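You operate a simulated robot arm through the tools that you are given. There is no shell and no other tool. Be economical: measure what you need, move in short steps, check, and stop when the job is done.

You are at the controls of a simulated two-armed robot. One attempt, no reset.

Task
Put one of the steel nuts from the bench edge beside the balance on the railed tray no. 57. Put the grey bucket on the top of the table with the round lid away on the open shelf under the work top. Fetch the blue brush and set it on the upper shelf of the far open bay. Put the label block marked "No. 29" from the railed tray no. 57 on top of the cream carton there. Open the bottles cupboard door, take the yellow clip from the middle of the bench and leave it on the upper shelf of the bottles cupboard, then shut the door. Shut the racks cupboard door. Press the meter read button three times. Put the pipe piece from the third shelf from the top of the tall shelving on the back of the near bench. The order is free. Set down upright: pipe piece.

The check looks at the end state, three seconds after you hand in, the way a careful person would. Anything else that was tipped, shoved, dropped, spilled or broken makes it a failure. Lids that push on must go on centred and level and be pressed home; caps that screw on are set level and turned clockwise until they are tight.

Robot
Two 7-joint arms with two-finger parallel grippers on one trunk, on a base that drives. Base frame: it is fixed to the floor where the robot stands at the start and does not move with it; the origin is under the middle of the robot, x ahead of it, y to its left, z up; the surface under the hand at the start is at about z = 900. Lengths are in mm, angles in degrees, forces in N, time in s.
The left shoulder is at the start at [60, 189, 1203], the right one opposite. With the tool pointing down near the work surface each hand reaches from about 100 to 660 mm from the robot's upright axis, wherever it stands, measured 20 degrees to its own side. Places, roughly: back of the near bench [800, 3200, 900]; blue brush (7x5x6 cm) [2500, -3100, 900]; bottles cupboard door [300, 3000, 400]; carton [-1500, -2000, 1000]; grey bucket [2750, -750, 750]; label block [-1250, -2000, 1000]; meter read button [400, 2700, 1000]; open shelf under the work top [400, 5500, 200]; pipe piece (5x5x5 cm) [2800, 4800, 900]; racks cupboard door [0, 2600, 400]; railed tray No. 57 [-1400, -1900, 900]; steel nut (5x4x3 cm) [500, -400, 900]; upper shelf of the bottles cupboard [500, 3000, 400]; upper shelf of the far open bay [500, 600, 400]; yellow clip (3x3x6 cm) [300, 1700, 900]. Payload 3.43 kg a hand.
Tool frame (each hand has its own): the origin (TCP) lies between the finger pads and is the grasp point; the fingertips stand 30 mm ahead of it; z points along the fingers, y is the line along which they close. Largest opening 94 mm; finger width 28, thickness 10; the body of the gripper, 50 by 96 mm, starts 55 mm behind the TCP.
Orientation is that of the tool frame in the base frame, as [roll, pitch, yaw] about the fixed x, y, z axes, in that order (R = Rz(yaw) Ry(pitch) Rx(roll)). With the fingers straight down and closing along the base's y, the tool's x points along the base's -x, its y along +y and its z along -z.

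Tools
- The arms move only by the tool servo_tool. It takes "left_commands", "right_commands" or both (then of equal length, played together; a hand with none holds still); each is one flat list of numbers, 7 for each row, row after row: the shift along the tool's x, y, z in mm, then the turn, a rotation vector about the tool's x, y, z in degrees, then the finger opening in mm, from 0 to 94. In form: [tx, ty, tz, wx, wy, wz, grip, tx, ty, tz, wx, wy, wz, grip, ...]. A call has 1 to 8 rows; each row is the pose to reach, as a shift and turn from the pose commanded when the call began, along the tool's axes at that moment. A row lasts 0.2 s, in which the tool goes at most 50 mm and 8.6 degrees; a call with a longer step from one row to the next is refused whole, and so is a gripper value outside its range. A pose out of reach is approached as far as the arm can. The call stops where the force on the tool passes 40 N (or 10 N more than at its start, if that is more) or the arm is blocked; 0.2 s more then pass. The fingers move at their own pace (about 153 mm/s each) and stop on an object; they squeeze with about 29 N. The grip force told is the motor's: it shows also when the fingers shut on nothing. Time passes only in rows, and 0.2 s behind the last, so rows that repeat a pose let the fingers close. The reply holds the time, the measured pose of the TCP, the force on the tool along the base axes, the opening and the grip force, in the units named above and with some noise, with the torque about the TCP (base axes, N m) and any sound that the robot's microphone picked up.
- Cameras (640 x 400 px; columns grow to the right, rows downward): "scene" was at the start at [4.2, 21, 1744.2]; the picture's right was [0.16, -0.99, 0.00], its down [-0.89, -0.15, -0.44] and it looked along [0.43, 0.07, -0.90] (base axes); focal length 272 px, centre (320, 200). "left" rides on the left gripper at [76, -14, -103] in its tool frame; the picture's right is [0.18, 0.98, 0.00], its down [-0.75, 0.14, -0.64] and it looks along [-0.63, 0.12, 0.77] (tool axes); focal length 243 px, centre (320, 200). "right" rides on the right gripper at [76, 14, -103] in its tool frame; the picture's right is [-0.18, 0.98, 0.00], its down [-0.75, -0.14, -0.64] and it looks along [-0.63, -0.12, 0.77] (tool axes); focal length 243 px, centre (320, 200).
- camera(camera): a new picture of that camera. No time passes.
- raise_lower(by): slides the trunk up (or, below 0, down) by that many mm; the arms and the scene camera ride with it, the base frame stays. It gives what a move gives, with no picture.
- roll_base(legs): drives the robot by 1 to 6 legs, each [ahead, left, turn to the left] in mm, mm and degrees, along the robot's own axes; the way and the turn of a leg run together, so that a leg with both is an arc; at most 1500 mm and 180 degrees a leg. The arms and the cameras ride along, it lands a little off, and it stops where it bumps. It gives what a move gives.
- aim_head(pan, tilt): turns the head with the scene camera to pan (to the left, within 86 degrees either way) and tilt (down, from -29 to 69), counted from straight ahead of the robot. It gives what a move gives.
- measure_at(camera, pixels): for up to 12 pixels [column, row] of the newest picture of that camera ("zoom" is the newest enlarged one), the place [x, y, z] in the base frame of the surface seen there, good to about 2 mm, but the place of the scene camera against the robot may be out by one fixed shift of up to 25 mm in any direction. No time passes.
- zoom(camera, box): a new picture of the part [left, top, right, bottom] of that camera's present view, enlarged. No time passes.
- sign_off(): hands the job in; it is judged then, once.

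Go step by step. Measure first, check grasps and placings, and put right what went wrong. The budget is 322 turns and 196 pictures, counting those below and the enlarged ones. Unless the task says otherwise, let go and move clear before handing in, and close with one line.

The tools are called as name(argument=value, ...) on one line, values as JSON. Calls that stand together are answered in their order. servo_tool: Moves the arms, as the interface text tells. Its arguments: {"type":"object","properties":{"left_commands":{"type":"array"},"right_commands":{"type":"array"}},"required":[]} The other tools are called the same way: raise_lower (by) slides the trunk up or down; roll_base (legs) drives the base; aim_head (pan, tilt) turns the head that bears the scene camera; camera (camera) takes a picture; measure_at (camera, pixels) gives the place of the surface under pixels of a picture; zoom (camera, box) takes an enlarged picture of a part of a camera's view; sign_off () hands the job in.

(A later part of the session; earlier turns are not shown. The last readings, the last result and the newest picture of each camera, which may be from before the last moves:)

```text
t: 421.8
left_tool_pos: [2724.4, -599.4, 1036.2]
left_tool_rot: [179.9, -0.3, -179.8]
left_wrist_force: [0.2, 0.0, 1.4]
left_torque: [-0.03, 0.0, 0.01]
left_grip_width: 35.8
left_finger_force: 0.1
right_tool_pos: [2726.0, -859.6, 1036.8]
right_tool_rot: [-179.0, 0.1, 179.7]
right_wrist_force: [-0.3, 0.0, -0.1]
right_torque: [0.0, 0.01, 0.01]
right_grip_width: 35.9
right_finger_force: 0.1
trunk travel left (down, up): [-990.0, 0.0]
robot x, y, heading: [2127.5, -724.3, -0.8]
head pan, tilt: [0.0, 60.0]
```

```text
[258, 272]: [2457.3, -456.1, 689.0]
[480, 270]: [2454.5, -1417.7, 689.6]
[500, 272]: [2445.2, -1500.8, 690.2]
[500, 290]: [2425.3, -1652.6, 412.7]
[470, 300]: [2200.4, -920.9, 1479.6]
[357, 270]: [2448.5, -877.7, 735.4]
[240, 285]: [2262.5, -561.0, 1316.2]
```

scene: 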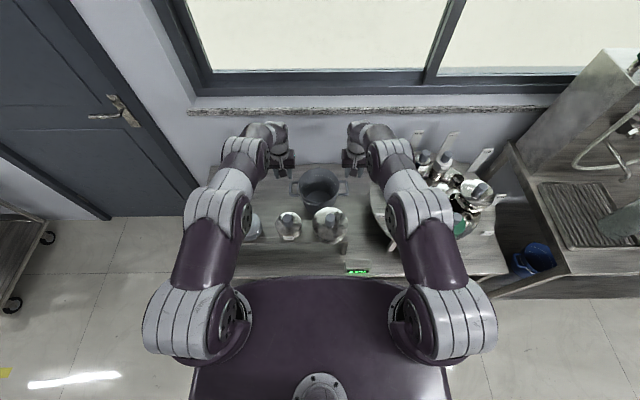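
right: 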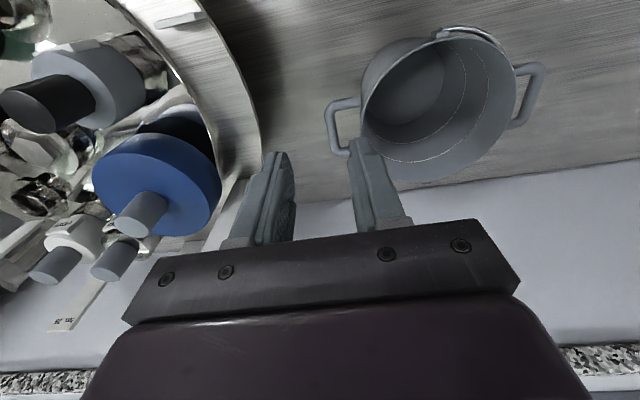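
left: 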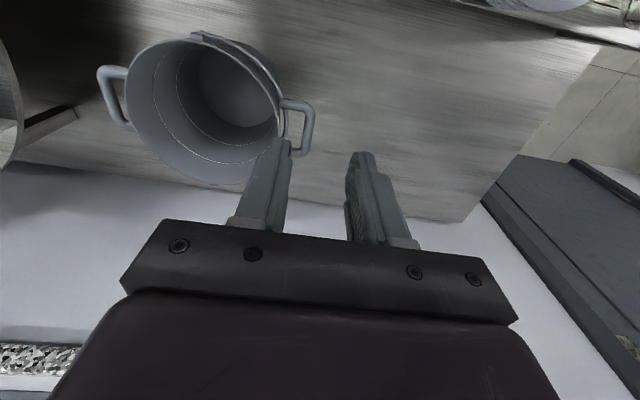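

Front edge at x≈2440, so I'll move the base only 32 mm more and extend the arms the remaining ~36 mm.

roll_base(legs=[[32, 0, 0]])

servo_tool(left_commands=[-18, -1, 15, 0, 0, 0, 36, -36, -2, 40, 0, 0, 0, 36, -36, -2, 60, 0, 0, 0, 36], right_commands=[-18, 1, 15, 0, 0, 0, 36, -36, 2, 40, 0, 0, 0, 36, -36, 2, 60, 0, 0, 0, 36])

```text
t: 422.6
left_tool_pos: [2750.3, -599.0, 1040.5]
left_tool_rot: [179.9, 0.1, -179.8]
left_wrist_force: [-0.3, 0.2, 0.5]
left_torque: [-0.02, -0.03, -0.01]
left_grip_width: 35.9
left_finger_force: 0.2
right_tool_pos: [2750.6, -859.6, 1040.9]
right_tool_rot: [-179.0, 0.6, 179.7]
right_wrist_force: [0.1, -0.3, 0.4]
right_torque: [-0.02, -0.03, 0.0]
right_grip_width: 36.3
right_finger_force: 0.0
trunk travel left (down, up): [-990.0, 0.0]
robot x, y, heading: [2161.4, -726.3, -0.9]
head pan, tilt: [0.0, 60.0]
```

```text
t: 423.4
left_tool_pos: [2765.3, -600.6, 986.4]
left_tool_rot: [179.9, -0.2, -179.9]
left_wrist_force: [0.6, 0.1, 0.9]
left_torque: [0.02, 0.06, 0.0]
left_grip_width: 35.9
left_finger_force: 0.0
left hand out of reach, approached as far as the arm can: row 1, 2, 3
right_tool_pos: [2762.2, -862.8, 988.7]
right_tool_rot: [-179.1, 0.0, 179.7]
right_wrist_force: [-0.2, 0.2, 0.3]
right_torque: [0.0, 0.0, -0.02]
right_grip_width: 35.8
right_finger_force: 0.0
right hand out of reach, approached as far as the arm can: row 1, 2, 3
trunk travel left (down, up): [-990.0, 0.0]
robot x, y, heading: [2162.1, -727.8, -1.0]
head pan, tilt: [0.0, 60.0]
```

Near the arm's limit; a lower hand gets more reach. Extending 27 while going down 60 by arm.

servo_tool(left_commands=[0, -1, 30, 0, 0, 0, 36, -10, -1, 60, 0, 0, 0, 36, -26, -1, 70, 0, 0, 0, 36, -26, -1, 70, 0, 0, 0, 36], right_commands=[0, 3, 30, 0, 0, 0, 36, -10, 5, 60, 0, 0, 0, 36, -30, 5, 72, 0, 0, 0, 36, -30, 5, 72, 0, 0, 0, 36])

camera(camera="left")

camera(camera="right")

```text
t: 424.4
left_tool_pos: [2746.2, -595.8, 942.7]
left_tool_rot: [179.9, -0.3, -179.8]
left_wrist_force: [0.2, -0.5, 0.4]
left_torque: [0.01, -0.01, 0.0]
left_grip_width: 35.9
left_finger_force: 0.0
left hand out of reach, approached as far as the arm can: row 1, 2, 3, 4
right_tool_pos: [2743.4, -862.1, 944.2]
right_tool_rot: [-179.0, 0.3, 179.7]
right_wrist_force: [0.4, -0.5, -1.4]
right_torque: [0.02, 0.0, -0.02]
right_grip_width: 35.9
right_finger_force: 0.1
right hand out of reach, approached as far as the arm can: row 1, 2, 3, 4
trunk travel left (down, up): [-990.0, 0.0]
robot x, y, heading: [2163.4, -728.3, -0.6]
head pan, tilt: [0.0, 60.0]
```

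```text
66 pictures are left
```

left: 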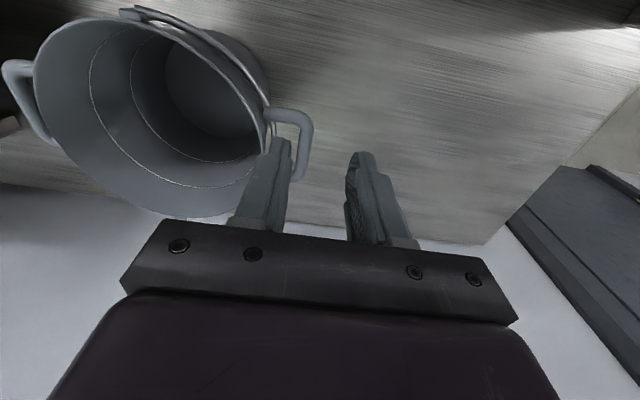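

```text
65 pictures are left
```

right: 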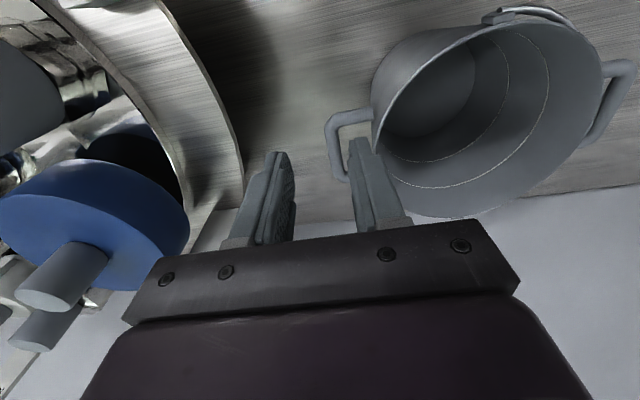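

The arms are at maximum stretch; tilting both tools 15° forward will give the missing 45 mm (as before).

servo_tool(left_commands=[0, -3, -20, 0, -5, 0, 36, -10, -6, -40, 0, -10, 0, 36, -25, -6, -40, 0, -15, 0, 36, -45, -6, -40, 0, -15, 0, 36, -45, -6, -40, 0, -15, 0, 36], right_commands=[0, 2, -20, 0, -5, 0, 36, -10, 4.5, -40, 0, -10, 0, 36, -28, 4.5, -40, 0, -15, 0, 36, -49, 4.5, -40, 0, -15, 0, 36, -49, 4.5, -40, 0, -15, 0, 36])

```text
t: 425.6
left_tool_pos: [2789.9, -601.1, 982.8]
left_tool_rot: [180.0, 14.9, -179.8]
left_wrist_force: [0.3, 1.2, -0.2]
left_torque: [0.02, 0.02, -0.02]
left_grip_width: 36.3
left_finger_force: 0.0
right_tool_pos: [2790.0, -855.1, 983.3]
right_tool_rot: [-179.0, 15.1, -179.9]
right_wrist_force: [-0.4, -0.2, -1.1]
right_torque: [0.0, -0.01, -0.04]
right_grip_width: 36.1
right_finger_force: 0.0
trunk travel left (down, up): [-990.0, 0.0]
robot x, y, heading: [2162.1, -729.7, -0.8]
head pan, tilt: [0.0, 60.0]
```

Hands now above both handles. Lowering the trunk 110, then checking.

raise_lower(by=-110)

camera(camera="left")

camera(camera="right")

```text
t: 427.0
left_tool_pos: [2788.9, -601.1, 871.9]
left_tool_rot: [179.9, 14.8, -179.8]
left_wrist_force: [-0.5, -0.8, -0.1]
left_torque: [0.0, 0.02, -0.02]
left_grip_width: 36.0
left_finger_force: 0.1
right_tool_pos: [2791.7, -855.9, 871.9]
right_tool_rot: [-179.0, 15.1, 180.0]
right_wrist_force: [-0.5, -0.1, 0.1]
right_torque: [0.01, 0.0, 0.03]
right_grip_width: 36.0
right_finger_force: 0.2
trunk travel left (down, up): [-880.0, 110.0]
robot x, y, heading: [2160.7, -728.7, -0.7]
head pan, tilt: [0.0, 60.0]
```

```text
64 pictures are left
```

left: 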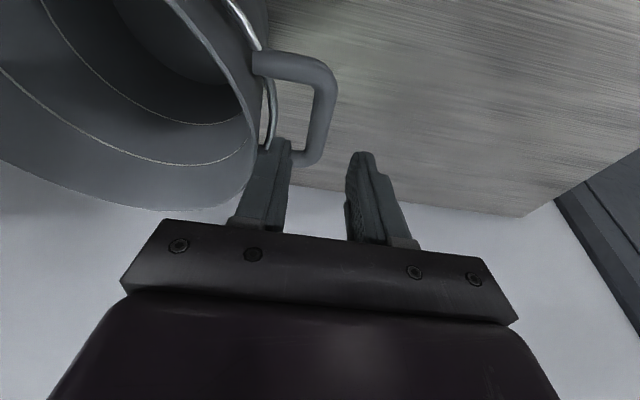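

```text
63 pictures are left
```

right: 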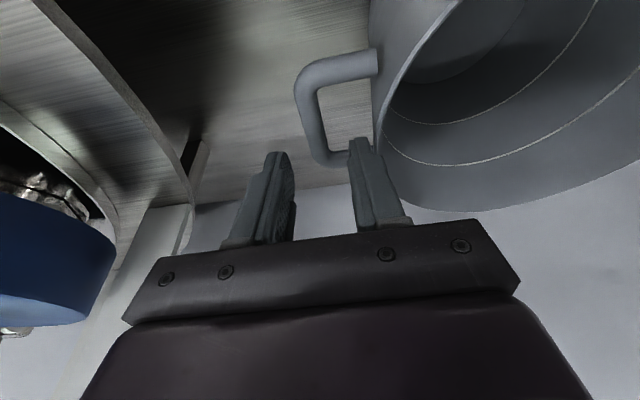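

Measuring the loops again relative to the fingertips.

measure_at(camera="left", pixels=[[328, 85], [322, 120], [312, 150], [285, 62], [268, 100], [245, 125], [282, 150]])

measure_at(camera="right", pixels=[[302, 85], [308, 120], [320, 152], [345, 65], [378, 120], [358, 145]])

```text
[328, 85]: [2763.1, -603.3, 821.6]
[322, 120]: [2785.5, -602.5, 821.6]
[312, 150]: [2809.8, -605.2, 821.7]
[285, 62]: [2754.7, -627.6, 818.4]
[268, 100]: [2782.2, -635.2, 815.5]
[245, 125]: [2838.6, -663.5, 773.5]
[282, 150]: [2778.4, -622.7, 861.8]
```

```text
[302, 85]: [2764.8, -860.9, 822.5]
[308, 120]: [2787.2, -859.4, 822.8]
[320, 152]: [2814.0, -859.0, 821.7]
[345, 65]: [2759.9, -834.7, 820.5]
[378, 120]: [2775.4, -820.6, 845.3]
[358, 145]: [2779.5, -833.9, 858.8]
```

Fingers straddle both bars with clearance. Lowering 48 more and closing both.

raise_lower(by=-46)

servo_tool(left_commands=[0, -1, 0, 0, 0, 0, 0, 0, -1, 0, 0, 0, 0, 0, 0, -1, 0, 0, 0, 0, 0], right_commands=[0, -3, 0, 0, 0, 0, 36, 0, -3, 0, 0, 0, 0, 0, 0, -3, 0, 0, 0, 0, 0])

camera(camera="left")

camera(camera="right")

```text
t: 427.9
left_tool_pos: [2789.6, -600.8, 824.8]
left_tool_rot: [179.8, 14.7, -179.9]
left_wrist_force: [-0.8, 1.0, 0.0]
left_torque: [0.02, 0.01, -0.04]
left_grip_width: 35.9
left_finger_force: 0.1
right_tool_pos: [2791.7, -855.0, 826.3]
right_tool_rot: [-179.0, 15.2, -180.0]
right_wrist_force: [0.5, -0.2, -0.1]
right_torque: [0.03, 0.02, -0.02]
right_grip_width: 36.0
right_finger_force: 0.0
trunk travel left (down, up): [-834.0, 156.0]
robot x, y, heading: [2159.3, -724.6, -0.8]
head pan, tilt: [0.0, 60.0]
```

```text
t: 428.7
left_tool_pos: [2790.1, -603.2, 827.3]
left_tool_rot: [179.9, 14.6, -179.8]
left_wrist_force: [-2.6, -28.4, 2.6]
left_torque: [-0.34, -0.02, 0.02]
left_grip_width: 13.6
left_finger_force: 29.5
right_tool_pos: [2791.4, -857.2, 826.5]
right_tool_rot: [-179.1, 15.3, -180.0]
right_wrist_force: [1.5, 29.5, 0.4]
right_torque: [0.39, 0.06, -0.78]
right_grip_width: 13.9
right_finger_force: 29.1
trunk travel left (down, up): [-834.0, 156.0]
robot x, y, heading: [2158.0, -725.3, -0.5]
head pan, tilt: [0.0, 60.0]
```

```text
62 pictures are left
```

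left: 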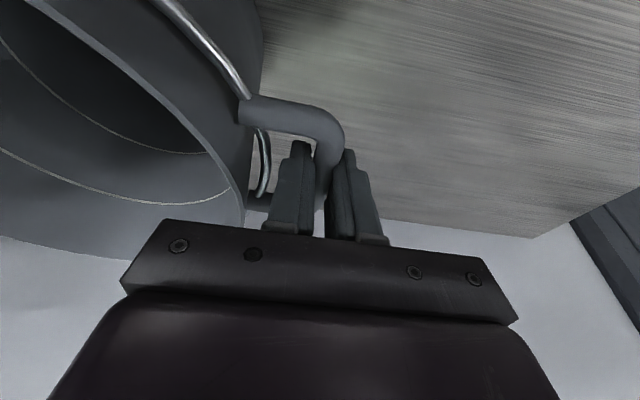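

```text
61 pictures are left
```

right: 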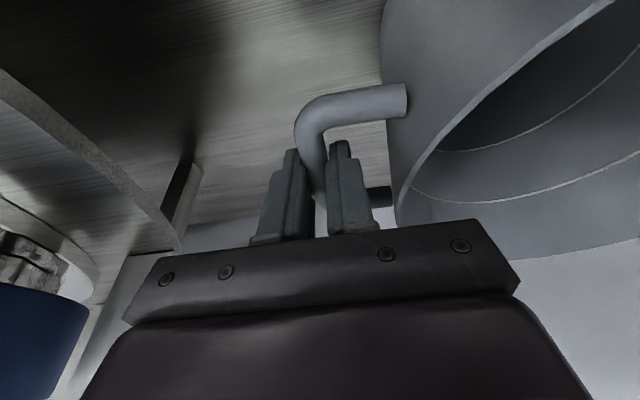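

Both bars are gripped; hands strain outward ±28 N. Relieving by moving each 3 mm inward.

servo_tool(left_commands=[0, -1.5, 0, 0, 0, 0, 0, 0, -3, 0, 0, 0, 0, 0], right_commands=[0, 1.5, 0, 0, 0, 0, 0, 0, 3, 0, 0, 0, 0, 0])

```text
t: 429.3
left_tool_pos: [2790.7, -603.6, 825.6]
left_tool_rot: [180.0, 14.7, -179.8]
left_wrist_force: [-2.6, 0.3, 5.9]
left_torque: [0.03, 0.08, -0.16]
left_grip_width: 13.1
left_finger_force: 29.1
right_tool_pos: [2790.7, -857.9, 828.1]
right_tool_rot: [-179.0, 15.2, 179.9]
right_wrist_force: [4.8, -0.3, 1.1]
right_torque: [-0.05, -0.49, -0.9]
right_grip_width: 13.7
right_finger_force: 28.6
trunk travel left (down, up): [-834.0, 156.0]
robot x, y, heading: [2154.2, -728.0, -0.8]
head pan, tilt: [0.0, 60.0]
```

Strain gone. Lifting slowly with the trunk by 30 first.

raise_lower(by=30)

camera(camera="scene")

```text
t: 430.1
left_tool_pos: [2791.1, -603.0, 854.5]
left_tool_rot: [179.8, 14.5, -179.8]
left_wrist_force: [-4.2, 22.8, -1.1]
left_torque: [0.27, -0.03, 0.02]
left_grip_width: 13.2
left_finger_force: 28.7
right_tool_pos: [2791.6, -856.8, 856.2]
right_tool_rot: [-178.9, 15.1, 179.9]
right_wrist_force: [3.8, -22.1, -0.6]
right_torque: [-0.24, -0.04, -0.92]
right_grip_width: 13.9
right_finger_force: 28.8
trunk travel left (down, up): [-864.0, 126.0]
robot x, y, heading: [2159.2, -727.6, -0.8]
head pan, tilt: [0.0, 60.0]
```

```text
60 pictures are left
```

scene: 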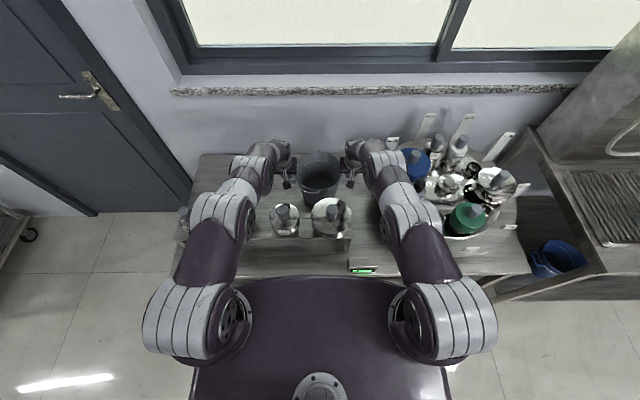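

Bucket lifts level. Now measuring the rack bottles behind it to plan the way up and out.

measure_at(camera="scene", pixels=[[331, 200], [331, 217], [286, 208], [286, 218], [320, 200], [320, 190], [345, 205], [350, 230], [320, 160], [390, 205], [330, 206]])

zoom(camera="scene", box=[250, 130, 410, 260])

```text
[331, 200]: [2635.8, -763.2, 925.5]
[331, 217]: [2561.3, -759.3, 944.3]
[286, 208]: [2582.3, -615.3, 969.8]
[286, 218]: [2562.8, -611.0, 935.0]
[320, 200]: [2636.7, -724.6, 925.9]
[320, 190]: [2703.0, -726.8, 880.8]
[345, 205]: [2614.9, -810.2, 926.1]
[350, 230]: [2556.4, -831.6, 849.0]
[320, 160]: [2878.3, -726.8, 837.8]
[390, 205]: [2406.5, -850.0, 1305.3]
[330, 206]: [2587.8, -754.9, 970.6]
```

```text
3.08 times, centred on (330, 195) of scene
```

zoom: 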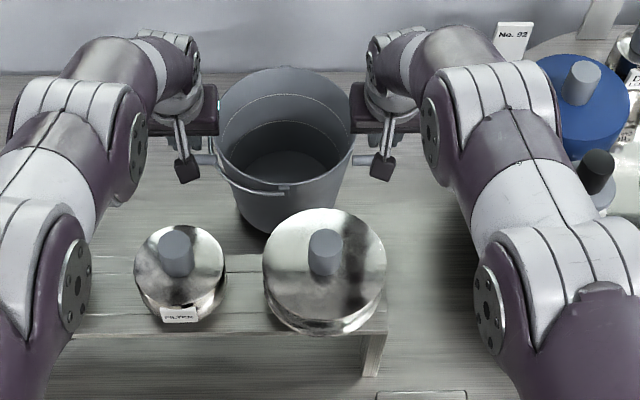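

Bottles reach z≈961 at x≤2637; the bucket has ~55 mm play. Relieving the lateral strain, then raising the trunk fully.

servo_tool(left_commands=[0, 1.3, 0, 0, 0, 0, 0, 0, 1.3, 0, 0, 0, 0, 0], right_commands=[0, -1.3, 0, 0, 0, 0, 0, 0, -1.3, 0, 0, 0, 0, 0])

raise_lower(by=126)

servo_tool(left_commands=[12, 0, -20, 0, 0, 0, 0, 24, 0, -40, 0, 0, 0, 0, 34, 0, -60, 0, 0, 0, 0], right_commands=[12, 0, -20, 0, 0, 0, 0, 24, 0, -40, 0, 0, 0, 0, 34, 0, -60, 0, 0, 0, 0])

```text
t: 430.7
left_tool_pos: [2791.5, -602.7, 855.7]
left_tool_rot: [179.9, 14.6, -179.9]
left_wrist_force: [-4.8, 16.6, -1.0]
left_torque: [0.23, 0.21, -0.15]
left_grip_width: 13.4
left_finger_force: 29.1
right_tool_pos: [2791.7, -856.5, 857.7]
right_tool_rot: [-179.1, 15.0, 179.9]
right_wrist_force: [4.2, -16.9, -0.7]
right_torque: [-0.21, -0.23, -0.9]
right_grip_width: 13.9
right_finger_force: 29.0
trunk travel left (down, up): [-864.0, 126.0]
robot x, y, heading: [2161.3, -725.0, -0.7]
head pan, tilt: [0.0, 60.0]
```

```text
t: 432.2
left_tool_pos: [2791.3, -603.5, 982.3]
left_tool_rot: [179.8, 14.6, -179.8]
left_wrist_force: [-3.4, 16.1, -1.1]
left_torque: [0.2, 0.02, -0.09]
left_grip_width: 13.3
left_finger_force: 29.0
right_tool_pos: [2790.7, -856.7, 983.2]
right_tool_rot: [-179.0, 15.1, 179.9]
right_wrist_force: [3.8, -16.2, -0.8]
right_torque: [-0.18, -0.02, -0.89]
right_grip_width: 14.1
right_finger_force: 28.6
trunk travel left (down, up): [-990.0, 0.0]
robot x, y, heading: [2157.2, -723.1, -0.6]
head pan, tilt: [0.0, 60.0]
```

```text
t: 433.1
left_tool_pos: [2741.6, -603.8, 1031.2]
left_tool_rot: [179.8, 14.5, -179.9]
left_wrist_force: [-3.6, 0.6, -1.4]
left_torque: [-0.06, -0.48, -0.13]
left_grip_width: 13.3
left_finger_force: 29.2
right_tool_pos: [2741.3, -858.6, 1031.5]
right_tool_rot: [-179.0, 15.0, 179.7]
right_wrist_force: [3.9, -0.9, -1.0]
right_torque: [0.04, 0.5, -0.85]
right_grip_width: 13.7
right_finger_force: 29.2
trunk travel left (down, up): [-990.0, 0.0]
robot x, y, heading: [2160.4, -729.7, -0.6]
head pan, tilt: [0.0, 60.0]
stopped in row 3 (left hand): the force on the tool passed its limit at 41 N (the readings are from after the stop); the commanded pose is now the measured one
```

Now at z 1031 with some margin to the flask. Going straight up in small steps.

servo_tool(left_commands=[-2.6, 0, -9.7, 0, 0, 0, 0, -5.2, 0, -19.3, 0, 0, 0, 0, -7.8, 0, -29, 0, 0, 0, 0, -10.4, 0, -38.6, 0, 0, 0, 0, -13, 0, -48.3, 0, 0, 0, 0, -15.5, 0, -58, 0, 0, 0, 0], right_commands=[-2.6, 0, -9.7, 0, 0, 0, 0, -5.2, 0, -19.3, 0, 0, 0, 0, -7.8, 0, -29, 0, 0, 0, 0, -10.4, 0, -38.6, 0, 0, 0, 0, -13, 0, -48.3, 0, 0, 0, 0, -15.5, 0, -58, 0, 0, 0, 0])

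```text
t: 434.5
left_tool_pos: [2741.8, -603.7, 1091.7]
left_tool_rot: [179.7, 14.5, -179.7]
left_wrist_force: [-3.4, 19.0, -0.9]
left_torque: [0.22, 0.12, -0.22]
left_grip_width: 13.3
left_finger_force: 28.8
right_tool_pos: [2740.7, -856.9, 1090.8]
right_tool_rot: [-179.0, 15.1, 179.8]
right_wrist_force: [4.4, -20.2, -1.4]
right_torque: [-0.26, -0.15, -0.84]
right_grip_width: 13.9
right_finger_force: 29.1
trunk travel left (down, up): [-990.0, 0.0]
robot x, y, heading: [2157.0, -729.4, -0.5]
head pan, tilt: [0.0, 60.0]
```

Rising well. Another 40 mm.

servo_tool(left_commands=[-2.6, 0.7, -9.7, 0, 0, 0, 0, -5.2, 1, -19.3, 0, 0, 0, 0, -7.8, 1, -29, 0, 0, 0, 0, -10.4, 1, -38.6, 0, 0, 0, 0, -11.7, 1, -43.5, 0, 0, 0, 0], right_commands=[-2.6, -0.7, -9.7, 0, 0, 0, 0, -5.2, -1, -19.3, 0, 0, 0, 0, -7.8, -1, -29, 0, 0, 0, 0, -10.4, -1, -38.6, 0, 0, 0, 0, -11.7, -1, -43.5, 0, 0, 0, 0])

camera(camera="scene")

measure_at(camera="scene", pixels=[[320, 200], [320, 215], [320, 225], [300, 215], [345, 215], [331, 235]])

```text
t: 435.4
left_tool_pos: [2741.6, -602.1, 1122.1]
left_tool_rot: [179.8, 14.5, -179.8]
left_wrist_force: [-3.0, 0.6, -0.3]
left_torque: [-0.06, -0.53, -0.19]
left_grip_width: 13.4
left_finger_force: 29.1
right_tool_pos: [2740.9, -855.4, 1125.3]
right_tool_rot: [-178.8, 15.1, 179.6]
right_wrist_force: [4.2, -1.0, -0.8]
right_torque: [0.06, 0.5, -0.88]
right_grip_width: 13.7
right_finger_force: 28.6
trunk travel left (down, up): [-990.0, 0.0]
robot x, y, heading: [2157.9, -729.6, -0.5]
head pan, tilt: [0.0, 60.0]
stopped in row 4 (left hand): the force on the tool passed its limit at 40 N (the readings are from after the stop); the commanded pose is now the measured one
```

```text
58 pictures are left
```

scene: 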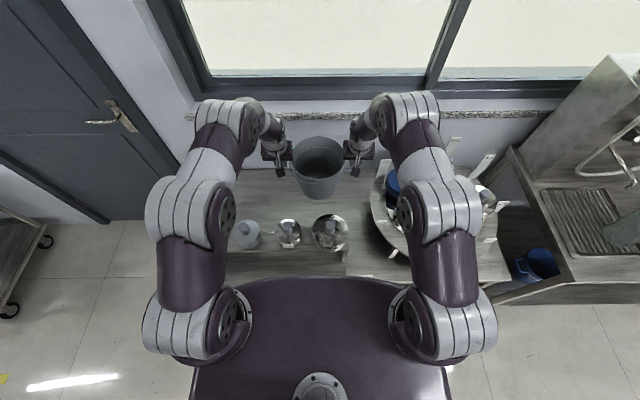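

```text
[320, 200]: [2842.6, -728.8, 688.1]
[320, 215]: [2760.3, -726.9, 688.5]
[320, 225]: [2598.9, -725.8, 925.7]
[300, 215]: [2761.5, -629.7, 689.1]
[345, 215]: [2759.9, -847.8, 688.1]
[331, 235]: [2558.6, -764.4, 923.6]
```

TCP 1123 → bucket bottom ≈978, knobs at 961. Verifying the bottom before backing out.

measure_at(camera="scene", pixels=[[318, 197], [318, 193], [310, 195], [318, 180], [330, 194]])

```text
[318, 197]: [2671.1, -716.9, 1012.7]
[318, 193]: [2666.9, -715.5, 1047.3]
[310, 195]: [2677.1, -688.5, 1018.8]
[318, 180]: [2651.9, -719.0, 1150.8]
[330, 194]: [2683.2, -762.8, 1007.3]
```

Lowest visible bucket edge ≥ 990. Backing out over the rack.

roll_base(legs=[[-250, 0, 0], [-250, 0, 0]])

camera(camera="scene")

```text
t: 438.6
left_tool_pos: [2253.8, -598.1, 1120.6]
left_tool_rot: [179.7, 14.4, 179.8]
left_wrist_force: [-4.4, 8.2, -1.5]
left_torque: [0.09, 0.01, -0.41]
left_grip_width: 13.4
left_finger_force: 28.7
right_tool_pos: [2250.8, -850.7, 1123.3]
right_tool_rot: [-178.9, 15.0, 179.2]
right_wrist_force: [4.7, -9.4, -0.5]
right_torque: [-0.12, -0.04, -0.9]
right_grip_width: 13.7
right_finger_force: 29.2
trunk travel left (down, up): [-990.0, 0.0]
robot x, y, heading: [1667.3, -721.0, -0.8]
head pan, tilt: [0.0, 60.0]
```

```text
57 pictures are left
```

scene: 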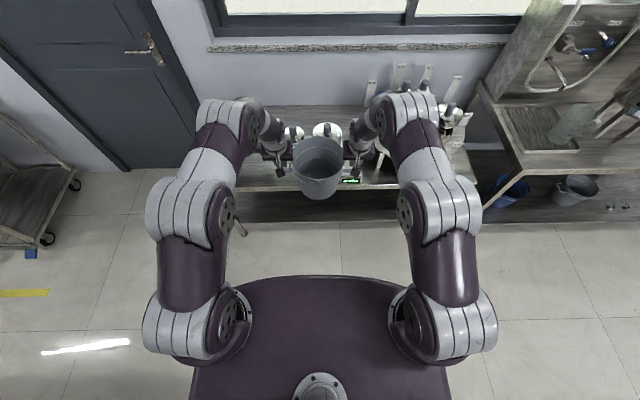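

Clear of the table, nothing disturbed. Now carry it: turn to +y and drive up the lane.

roll_base(legs=[[0, 0, 90.8], [1400, 0, 0], [1400, 0, 0], [1400, 0, 0]])

aim_head(pan=25, tilt=25)

camera(camera="scene")

```text
t: 462.5
left_tool_pos: [1579.9, 4044.9, 1122.8]
left_tool_rot: [179.6, 14.5, -88.9]
left_wrist_force: [0.5, -4.6, -1.1]
left_torque: [-0.04, -0.03, -0.14]
left_grip_width: 13.0
left_finger_force: 28.5
right_tool_pos: [1834.9, 4049.2, 1124.9]
right_tool_rot: [-179.0, 15.1, -89.5]
right_wrist_force: [0.5, 4.5, -1.0]
right_torque: [0.05, 0.01, -0.87]
right_grip_width: 13.7
right_finger_force: 28.6
trunk travel left (down, up): [-990.0, 0.0]
robot x, y, heading: [1716.4, 3465.1, 90.1]
head pan, tilt: [0.0, 60.0]
```

```text
t: 463.5
left_tool_pos: [1581.1, 4045.6, 1122.9]
left_tool_rot: [179.6, 14.5, -88.9]
left_wrist_force: [2.1, -4.2, -1.5]
left_torque: [-0.28, -0.01, -0.08]
left_grip_width: 13.4
left_finger_force: 28.9
right_tool_pos: [1834.5, 4048.4, 1123.3]
right_tool_rot: [-178.9, 15.0, -89.5]
right_wrist_force: [-1.9, 4.0, 0.0]
right_torque: [0.26, 0.02, -0.88]
right_grip_width: 13.7
right_finger_force: 28.8
trunk travel left (down, up): [-990.0, 0.0]
robot x, y, heading: [1716.8, 3464.9, 90.4]
head pan, tilt: [25.0, 25.0]
```

```text
56 pictures are left
```

scene: 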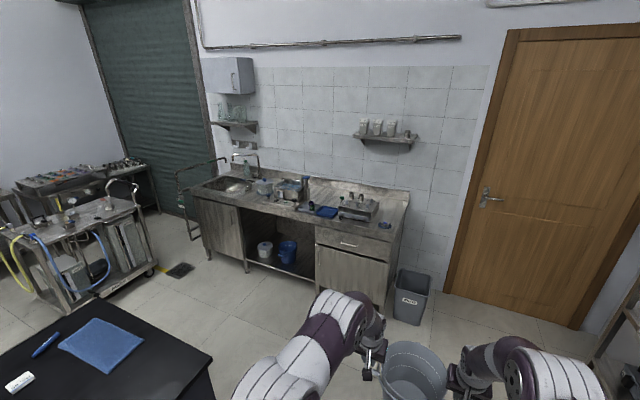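

zoom(camera="scene", box=[190, 170, 420, 320])

measure_at(camera="scene", pixels=[[290, 252], [265, 250], [300, 268], [255, 262], [310, 277], [245, 220], [312, 235], [330, 233], [250, 215], [410, 300], [280, 268], [275, 240]])

```text
2.67 times, centred on (305, 245) of scene
```

zoom: 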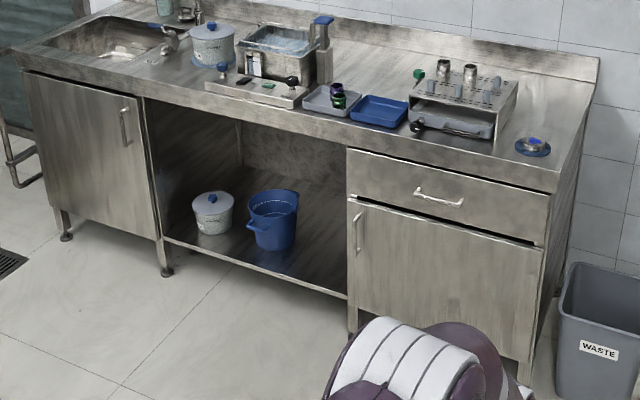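

```text
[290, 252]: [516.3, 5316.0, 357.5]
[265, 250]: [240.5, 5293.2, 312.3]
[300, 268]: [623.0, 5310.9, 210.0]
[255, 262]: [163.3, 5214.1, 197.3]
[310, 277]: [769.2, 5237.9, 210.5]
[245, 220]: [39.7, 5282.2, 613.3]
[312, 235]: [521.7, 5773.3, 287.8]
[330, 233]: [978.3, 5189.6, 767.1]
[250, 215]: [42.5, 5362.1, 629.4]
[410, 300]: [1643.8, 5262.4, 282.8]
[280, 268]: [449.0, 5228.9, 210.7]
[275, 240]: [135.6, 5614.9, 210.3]
```

The shelf (z≈201, front edge y≈5195) already holds a pot and a blue bucket; measuring the free gap to their right.

measure_at(camera="zoom", pixels=[[297, 215], [295, 240], [250, 215], [248, 235], [274, 255], [345, 250], [346, 292], [330, 280], [346, 160], [320, 245], [345, 200], [232, 215]])

```text
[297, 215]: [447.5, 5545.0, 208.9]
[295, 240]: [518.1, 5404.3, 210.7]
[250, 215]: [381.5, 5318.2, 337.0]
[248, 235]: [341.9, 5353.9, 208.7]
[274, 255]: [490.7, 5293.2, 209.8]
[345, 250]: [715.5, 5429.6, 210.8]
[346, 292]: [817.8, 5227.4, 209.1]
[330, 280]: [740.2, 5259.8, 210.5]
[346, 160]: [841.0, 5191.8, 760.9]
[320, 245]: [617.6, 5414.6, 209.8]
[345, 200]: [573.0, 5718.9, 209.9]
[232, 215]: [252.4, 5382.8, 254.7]
```

The free gap is 550–840 in x: wide enough for the bucket but not with a hand each side. So I'll set the bucket on the bench's back and re-grip it one-handed by its near rim. First to the bench.

roll_base(legs=[[145, 0, 0], [0, 0, 89.5]])

aim_head(pan=0, tilt=55)

camera(camera="scene")

```text
t: 468.6
left_tool_pos: [1132.0, 3475.0, 1122.3]
left_tool_rot: [179.6, 14.5, 0.8]
left_wrist_force: [3.1, 2.1, -1.5]
left_torque: [0.06, -0.06, -0.06]
left_grip_width: 13.2
left_finger_force: 29.0
right_tool_pos: [1131.2, 3728.4, 1123.6]
right_tool_rot: [-178.9, 15.1, 0.3]
right_wrist_force: [-4.3, -1.6, -1.4]
right_torque: [-0.01, 0.05, -0.81]
right_grip_width: 13.8
right_finger_force: 28.7
trunk travel left (down, up): [-990.0, 0.0]
robot x, y, heading: [1711.7, 3608.9, 180.0]
head pan, tilt: [25.0, 25.0]
```

```text
t: 469.6
left_tool_pos: [1133.4, 3475.2, 1122.2]
left_tool_rot: [179.8, 14.4, 0.8]
left_wrist_force: [3.2, 1.5, -1.2]
left_torque: [-0.01, -0.22, 0.0]
left_grip_width: 13.3
left_finger_force: 29.2
right_tool_pos: [1129.7, 3729.1, 1124.4]
right_tool_rot: [-178.8, 15.1, 0.2]
right_wrist_force: [-2.9, -1.0, -1.3]
right_torque: [-0.04, 0.27, -0.84]
right_grip_width: 14.0
right_finger_force: 28.8
trunk travel left (down, up): [-990.0, 0.0]
robot x, y, heading: [1717.3, 3609.2, 180.2]
head pan, tilt: [0.0, 55.0]
```

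```text
54 pictures are left
```

scene: 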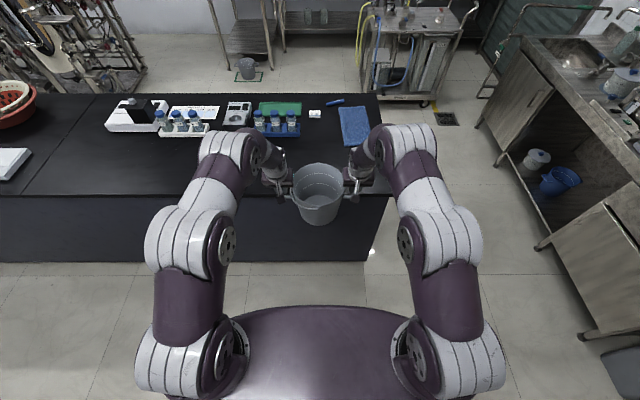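

Driving the bucket 270 mm forward over the bench back, then lowering.

roll_base(legs=[[270, 0, 0]])

raise_lower(by=-70)

camera(camera="scene")

```text
t: 471.4
left_tool_pos: [871.7, 3477.6, 1123.6]
left_tool_rot: [179.8, 14.6, 0.5]
left_wrist_force: [3.9, 1.6, -1.5]
left_torque: [0.03, 0.01, -0.01]
left_grip_width: 13.1
left_finger_force: 28.6
right_tool_pos: [870.7, 3731.4, 1124.7]
right_tool_rot: [-178.8, 15.1, -0.1]
right_wrist_force: [-3.2, -2.2, -0.2]
right_torque: [0.0, 0.02, -0.86]
right_grip_width: 13.8
right_finger_force: 28.8
trunk travel left (down, up): [-990.0, 0.0]
robot x, y, heading: [1450.8, 3608.6, 179.6]
head pan, tilt: [0.0, 55.0]
```

```text
t: 472.5
left_tool_pos: [871.6, 3478.5, 1051.3]
left_tool_rot: [179.8, 14.5, 0.7]
left_wrist_force: [3.2, 1.6, -0.5]
left_torque: [-0.02, -0.26, -0.01]
left_grip_width: 13.3
left_finger_force: 29.0
right_tool_pos: [869.7, 3731.8, 1054.2]
right_tool_rot: [-178.9, 15.0, 0.0]
right_wrist_force: [-2.9, -0.3, -1.6]
right_torque: [-0.02, 0.3, -0.89]
right_grip_width: 13.6
right_finger_force: 29.3
trunk travel left (down, up): [-920.0, 70.0]
robot x, y, heading: [1451.8, 3609.4, 179.9]
head pan, tilt: [0.0, 55.0]
```

```text
53 pictures are left
```

scene: 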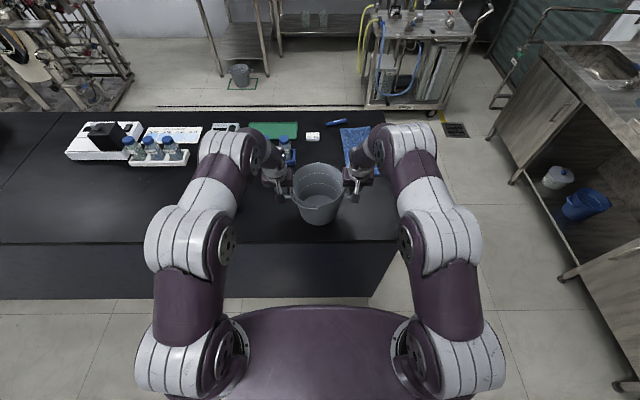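

About 7 mm to go. Lowering 6, then 3.

raise_lower(by=-6)

raise_lower(by=-3)

```text
t: 473.1
left_tool_pos: [870.4, 3478.0, 1046.9]
left_tool_rot: [179.7, 14.7, 0.6]
left_wrist_force: [4.1, 1.8, 2.7]
left_torque: [0.02, -0.18, -0.04]
left_grip_width: 13.2
left_finger_force: 29.2
right_tool_pos: [868.8, 3733.1, 1048.4]
right_tool_rot: [-178.9, 15.1, 0.0]
right_wrist_force: [-3.8, -1.2, 0.2]
right_torque: [0.02, 0.24, -0.85]
right_grip_width: 13.8
right_finger_force: 29.6
trunk travel left (down, up): [-914.0, 76.0]
robot x, y, heading: [1451.9, 3609.7, 179.5]
head pan, tilt: [0.0, 55.0]
```

```text
t: 473.6
left_tool_pos: [870.9, 3479.0, 1045.6]
left_tool_rot: [179.7, 15.0, 0.6]
left_wrist_force: [3.9, -1.5, 18.8]
left_torque: [0.03, -0.54, -0.17]
left_grip_width: 13.2
left_finger_force: 28.9
right_tool_pos: [870.7, 3732.9, 1046.7]
right_tool_rot: [-179.0, 15.3, 0.1]
right_wrist_force: [-5.5, 1.3, 9.9]
right_torque: [0.0, -0.06, -0.87]
right_grip_width: 13.7
right_finger_force: 29.2
trunk travel left (down, up): [-911.0, 79.0]
robot x, y, heading: [1454.6, 3607.8, 179.8]
head pan, tilt: [0.0, 55.0]
```

It rests on the bench. Opening both hands and raising the trunk clear of the handles.

servo_tool(left_commands=[0, 0, 0, 0, 0, 0, 36, 0, 0, 0, 0, 0, 0, 36], right_commands=[0, 0, 0, 0, 0, 0, 36, 0, 0, 0, 0, 0, 0, 36])

raise_lower(by=79)

camera(camera="scene")

zoom(camera="scene", box=[260, 150, 380, 240])

```text
t: 474.2
left_tool_pos: [871.6, 3478.0, 1044.0]
left_tool_rot: [179.7, 14.6, 0.6]
left_wrist_force: [0.0, 0.6, 0.0]
left_torque: [-0.03, 0.0, 0.01]
left_grip_width: 36.0
left_finger_force: 0.0
right_tool_pos: [869.9, 3732.1, 1045.5]
right_tool_rot: [-178.9, 15.1, 0.1]
right_wrist_force: [-0.2, -0.7, 0.2]
right_torque: [-0.04, -0.01, 0.02]
right_grip_width: 36.0
right_finger_force: 0.1
trunk travel left (down, up): [-911.0, 79.0]
robot x, y, heading: [1450.2, 3606.6, 179.6]
head pan, tilt: [0.0, 55.0]
```

```text
t: 475.4
left_tool_pos: [870.7, 3479.0, 1121.4]
left_tool_rot: [179.7, 14.5, 0.5]
left_wrist_force: [0.0, 0.7, 0.5]
left_torque: [0.01, -0.02, 0.02]
left_grip_width: 36.0
left_finger_force: 0.0
right_tool_pos: [869.8, 3732.0, 1123.8]
right_tool_rot: [-178.9, 15.1, 0.1]
right_wrist_force: [0.0, 0.2, 0.2]
right_torque: [0.01, -0.03, 0.02]
right_grip_width: 36.4
right_finger_force: 0.0
trunk travel left (down, up): [-990.0, 0.0]
robot x, y, heading: [1450.6, 3607.8, 179.9]
head pan, tilt: [0.0, 55.0]
```

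```text
52 pictures are left
```

scene: 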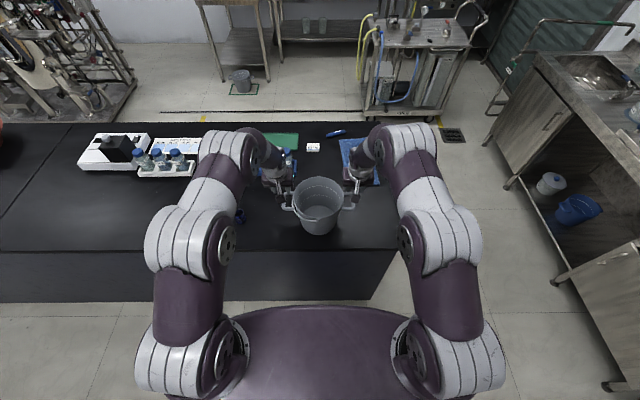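

```text
4.44 times, centred on (320, 195) of scene
```

zoom: 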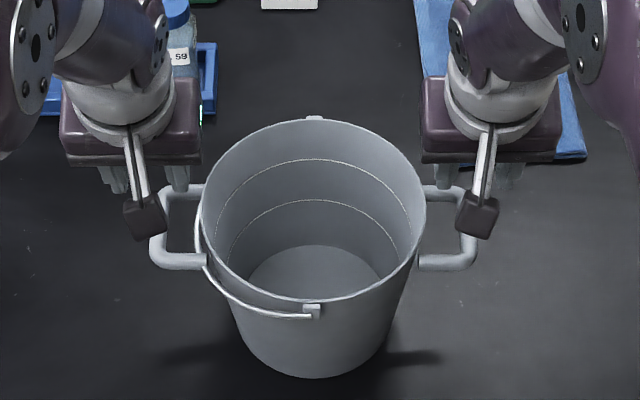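

Bucket stands well; the bail's lug is at the near centre (zoom 313,310), so I'll grip the rim ~22° to the right of it. Measuring the rim.

measure_at(camera="zoom", pixels=[[205, 215], [424, 215], [314, 301], [313, 121], [375, 290], [360, 294], [390, 278], [250, 285]])

```text
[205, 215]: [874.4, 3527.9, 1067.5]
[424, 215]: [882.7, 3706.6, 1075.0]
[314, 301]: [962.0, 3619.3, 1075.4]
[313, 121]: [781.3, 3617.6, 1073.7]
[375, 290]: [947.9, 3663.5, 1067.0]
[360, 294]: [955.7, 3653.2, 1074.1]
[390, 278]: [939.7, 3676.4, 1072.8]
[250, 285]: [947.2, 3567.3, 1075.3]
```

(The scene offset is evidently constant in base axes: true = read − (4,11,9).) So the bucket centre is (868,3606), rim z≈1066. I'll straighten both tools and pull them back first.

servo_tool(left_commands=[28, 0, -13, 0, 3, 0, 36, 56, 0, -26, 0, 6, 0, 36, 84, 0, -39, 0, 9, 0, 36, 112, 0, -52, 0, 12, 0, 36, 140, 0, -65, 0, 14.5, 0, 36], right_commands=[18, 0, -9, 0, 3, 0, 36, 37, 0, -18, 0, 6, 0, 36, 55, 0, -27, 0, 9, 0, 36, 73, 0, -36, 0, 12, 0, 36, 91.4, 0, -45, 0, 15, 0, 36])

```text
t: 476.6
left_tool_pos: [1024.3, 3480.9, 1152.4]
left_tool_rot: [179.8, 0.1, 0.5]
left_wrist_force: [-0.2, 0.6, 0.0]
left_torque: [0.01, 0.01, -0.01]
left_grip_width: 35.9
left_finger_force: 0.1
right_tool_pos: [968.8, 3731.2, 1143.6]
right_tool_rot: [-179.0, 0.2, -0.2]
right_wrist_force: [0.4, -0.3, 0.3]
right_torque: [0.0, 0.02, -0.01]
right_grip_width: 36.0
right_finger_force: 0.1
trunk travel left (down, up): [-990.0, 0.0]
robot x, y, heading: [1451.5, 3607.3, 179.5]
head pan, tilt: [0.0, 55.0]
```

Now turning the right tool 68° so that its fingers close radially, moving above the rim point (950,3639).

servo_tool(right_commands=[-2, 11.5, 0, 0, 0, 8.5, 36, -4.5, 23, 0, 0, 0, 17, 36, -7, 34.5, 0, 0, 0, 25.5, 36, -9, 46, 0, 0, 0, 34, 36, -11, 57.5, 0, 0, 0, 42.5, 36, -13.5, 69, 0, 0, 0, 51, 36, -16, 80.5, 0, 0, 0, 59.5, 36, -18, 92, 0, 0, 0, 68, 36])

camera(camera="right")

```text
t: 478.4
left_tool_pos: [1020.9, 3480.3, 1151.8]
left_tool_rot: [179.7, 0.0, 0.7]
left_wrist_force: [-0.6, 0.0, 0.3]
left_torque: [0.01, -0.01, 0.02]
left_grip_width: 36.0
left_finger_force: 0.1
right_tool_pos: [949.8, 3639.6, 1143.1]
right_tool_rot: [-179.8, 1.0, -68.3]
right_wrist_force: [0.6, 0.6, 0.1]
right_torque: [0.01, 0.0, 0.0]
right_grip_width: 36.0
right_finger_force: 0.0
trunk travel left (down, up): [-990.0, 0.0]
robot x, y, heading: [1452.8, 3608.5, 179.8]
head pan, tilt: [0.0, 55.0]
```

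```text
50 pictures are left
```

right: 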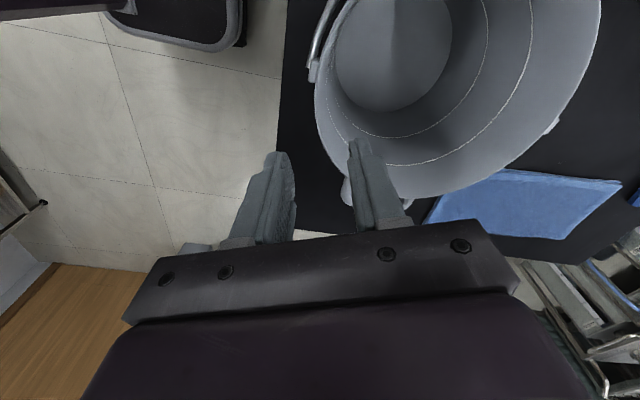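

The rim passes under the inner finger. Measuring rim edge points.

measure_at(camera="right", pixels=[[317, 100], [322, 125], [332, 150], [340, 165], [400, 196], [318, 112], [315, 70]])

```text
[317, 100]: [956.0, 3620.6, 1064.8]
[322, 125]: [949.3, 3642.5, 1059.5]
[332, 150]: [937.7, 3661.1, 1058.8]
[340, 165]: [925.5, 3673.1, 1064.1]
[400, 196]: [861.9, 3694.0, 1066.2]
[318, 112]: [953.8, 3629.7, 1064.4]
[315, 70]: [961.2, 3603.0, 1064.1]
```

TCP is right over the rim wall. Lowering 88 with the arm and closing.

servo_tool(right_commands=[0, 0, 40, 0, 0, 0, 36, 0, 0, 75, 0, 0, 0, 36, 0, 0, 88, 0, 0, 0, 36, 0, 0, 88, 0, 0, 0, 0, 0, 0, 88, 0, 0, 0, 0, 0, 0, 88, 0, 0, 0, 0])

camera(camera="scene")

```text
t: 479.8
left_tool_pos: [1022.4, 3480.4, 1151.7]
left_tool_rot: [179.8, 0.1, 0.7]
left_wrist_force: [-0.3, 0.2, 0.6]
left_torque: [0.05, -0.01, 0.02]
left_grip_width: 36.2
left_finger_force: 0.0
right_tool_pos: [948.5, 3641.5, 1053.6]
right_tool_rot: [-180.0, 0.9, -68.4]
right_wrist_force: [-3.2, 1.3, 9.8]
right_torque: [0.33, 2.03, -0.06]
right_grip_width: 11.3
right_finger_force: 29.3
trunk travel left (down, up): [-990.0, 0.0]
robot x, y, heading: [1453.5, 3605.9, 179.6]
head pan, tilt: [0.0, 55.0]
```

```text
49 pictures are left
```

scene: 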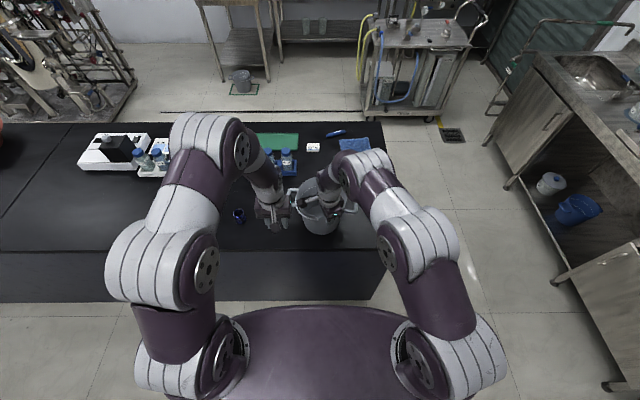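

Rim gripped (11.3 mm). Lifting 40 mm by arm to test.

servo_tool(right_commands=[0, 0, -10, 0, 0, 0, 0, 0, 0, -25, 0, 0, 0, 0, 0, 0, -50, 0, 0, 0, 0, 0, 0, -50, 0, 0, 0, 0])

camera(camera="scene")

camera(camera="right")

```text
t: 480.8
left_tool_pos: [1021.3, 3480.2, 1151.2]
left_tool_rot: [179.6, 0.1, 0.7]
left_wrist_force: [0.2, 1.0, -0.5]
left_torque: [0.0, 0.0, 0.03]
left_grip_width: 36.1
left_finger_force: 0.1
right_tool_pos: [949.7, 3641.3, 1103.6]
right_tool_rot: [-179.6, 1.0, -68.2]
right_wrist_force: [-0.4, 0.0, -3.5]
right_torque: [0.05, -0.16, 0.0]
right_grip_width: 8.1
right_finger_force: 29.4
trunk travel left (down, up): [-990.0, 0.0]
robot x, y, heading: [1453.5, 3606.9, 179.7]
head pan, tilt: [0.0, 55.0]
```

```text
48 pictures are left
```

scene: 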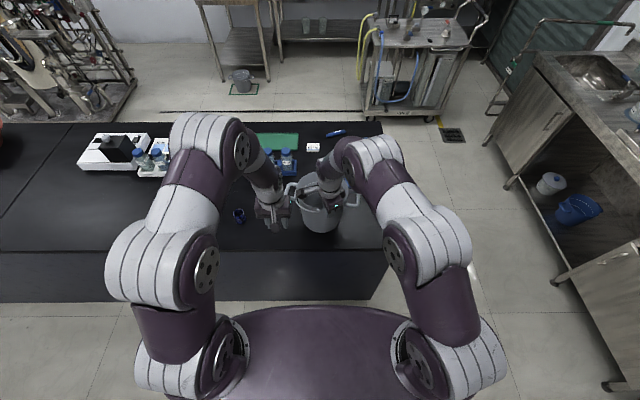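

```text
47 pictures are left
```

right: 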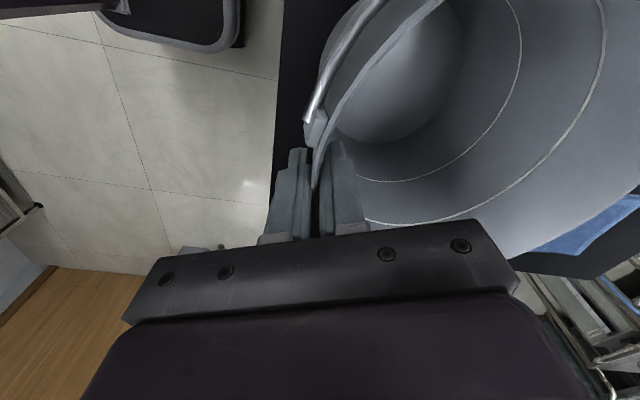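

Held firmly (3.5 N). Measuring the rim to see its tilt in the hand.

zoom(camera="scene", box=[260, 150, 380, 250])

measure_at(camera="zoom", pixels=[[255, 170], [213, 260], [430, 200], [280, 315], [180, 190], [300, 430], [370, 400], [255, 180]])

measure_at(camera="right", pixels=[[395, 40], [335, 140], [420, 10], [360, 225], [480, 215], [320, 110]])

```text
4.00 times, centred on (320, 200) of scene
```

zoom: 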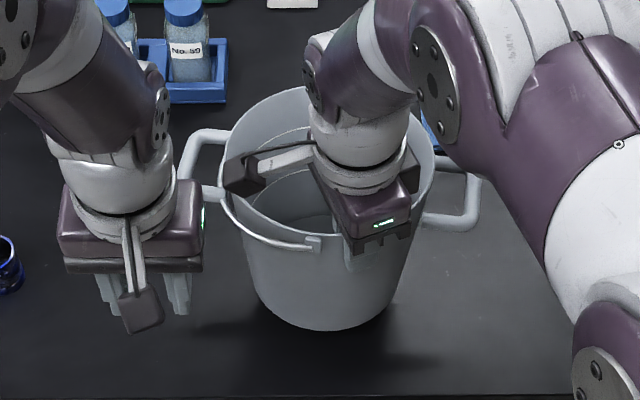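

```text
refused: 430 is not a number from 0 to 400
```

```text
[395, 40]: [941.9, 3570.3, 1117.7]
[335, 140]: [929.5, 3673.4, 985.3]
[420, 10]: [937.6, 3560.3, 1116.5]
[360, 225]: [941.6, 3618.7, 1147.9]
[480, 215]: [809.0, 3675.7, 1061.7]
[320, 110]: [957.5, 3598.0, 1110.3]
```

measure_at(camera="zoom", pixels=[[300, 91], [222, 190], [431, 175], [200, 137], [470, 195], [185, 170], [240, 230], [400, 110], [320, 328]])

```text
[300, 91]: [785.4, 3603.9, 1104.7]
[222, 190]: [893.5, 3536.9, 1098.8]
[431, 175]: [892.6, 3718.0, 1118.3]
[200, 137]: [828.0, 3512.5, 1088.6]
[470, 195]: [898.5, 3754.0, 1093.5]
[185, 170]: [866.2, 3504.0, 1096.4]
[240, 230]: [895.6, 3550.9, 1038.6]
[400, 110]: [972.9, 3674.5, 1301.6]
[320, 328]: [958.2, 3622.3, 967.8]
```

The bucket hangs only ~5° off level; I'll correct that when setting down. Retracting the left hand further, then driving to the shelf front.

servo_tool(left_commands=[40, -10, 0, 0, 0, 0, 36, 80, -20, 0, 0, 0, 0, 36, 120, -30, 0, 0, 0, 0, 36, 150, -40, 0, 0, 0, 0, 36])

roll_base(legs=[[-270, 0, 0], [0, 0, -89.7], [700, 0, 0]])

camera(camera="scene")

```text
t: 481.8
left_tool_pos: [1171.6, 3522.8, 1152.5]
left_tool_rot: [179.7, 0.1, 0.6]
left_wrist_force: [0.1, 0.0, 0.0]
left_torque: [-0.01, 0.04, 0.01]
left_grip_width: 35.8
left_finger_force: 0.2
right_tool_pos: [951.7, 3642.7, 1104.2]
right_tool_rot: [-179.8, 0.9, -68.2]
right_wrist_force: [-1.0, -0.2, -1.4]
right_torque: [0.06, -0.15, 0.0]
right_grip_width: 7.8
right_finger_force: 29.5
trunk travel left (down, up): [-990.0, 0.0]
robot x, y, heading: [1453.3, 3608.7, 179.6]
head pan, tilt: [0.0, 55.0]
```

```text
t: 490.8
left_tool_pos: [1615.0, 4559.4, 1152.8]
left_tool_rot: [179.6, 0.0, -87.7]
left_wrist_force: [-0.7, 0.0, -0.1]
left_torque: [0.03, 0.04, -0.02]
left_grip_width: 35.7
left_finger_force: 0.1
right_tool_pos: [1726.5, 4785.8, 1104.2]
right_tool_rot: [-179.6, 1.0, -156.5]
right_wrist_force: [-0.1, 0.3, -3.0]
right_torque: [-0.14, -0.03, 0.0]
right_grip_width: 8.1
right_finger_force: 29.6
trunk travel left (down, up): [-990.0, 0.0]
robot x, y, heading: [1709.6, 4280.3, 91.3]
head pan, tilt: [0.0, 55.0]
```

```text
45 pictures are left
```

scene: 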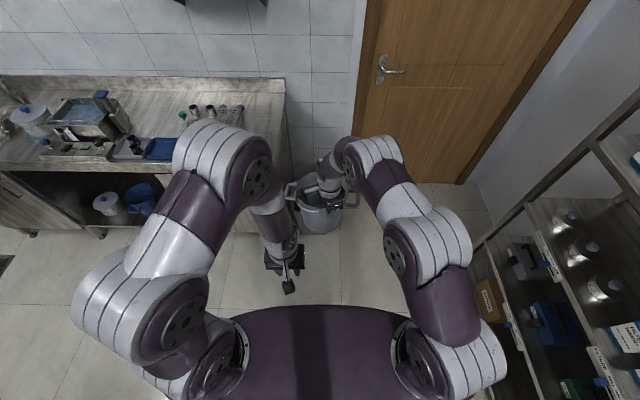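

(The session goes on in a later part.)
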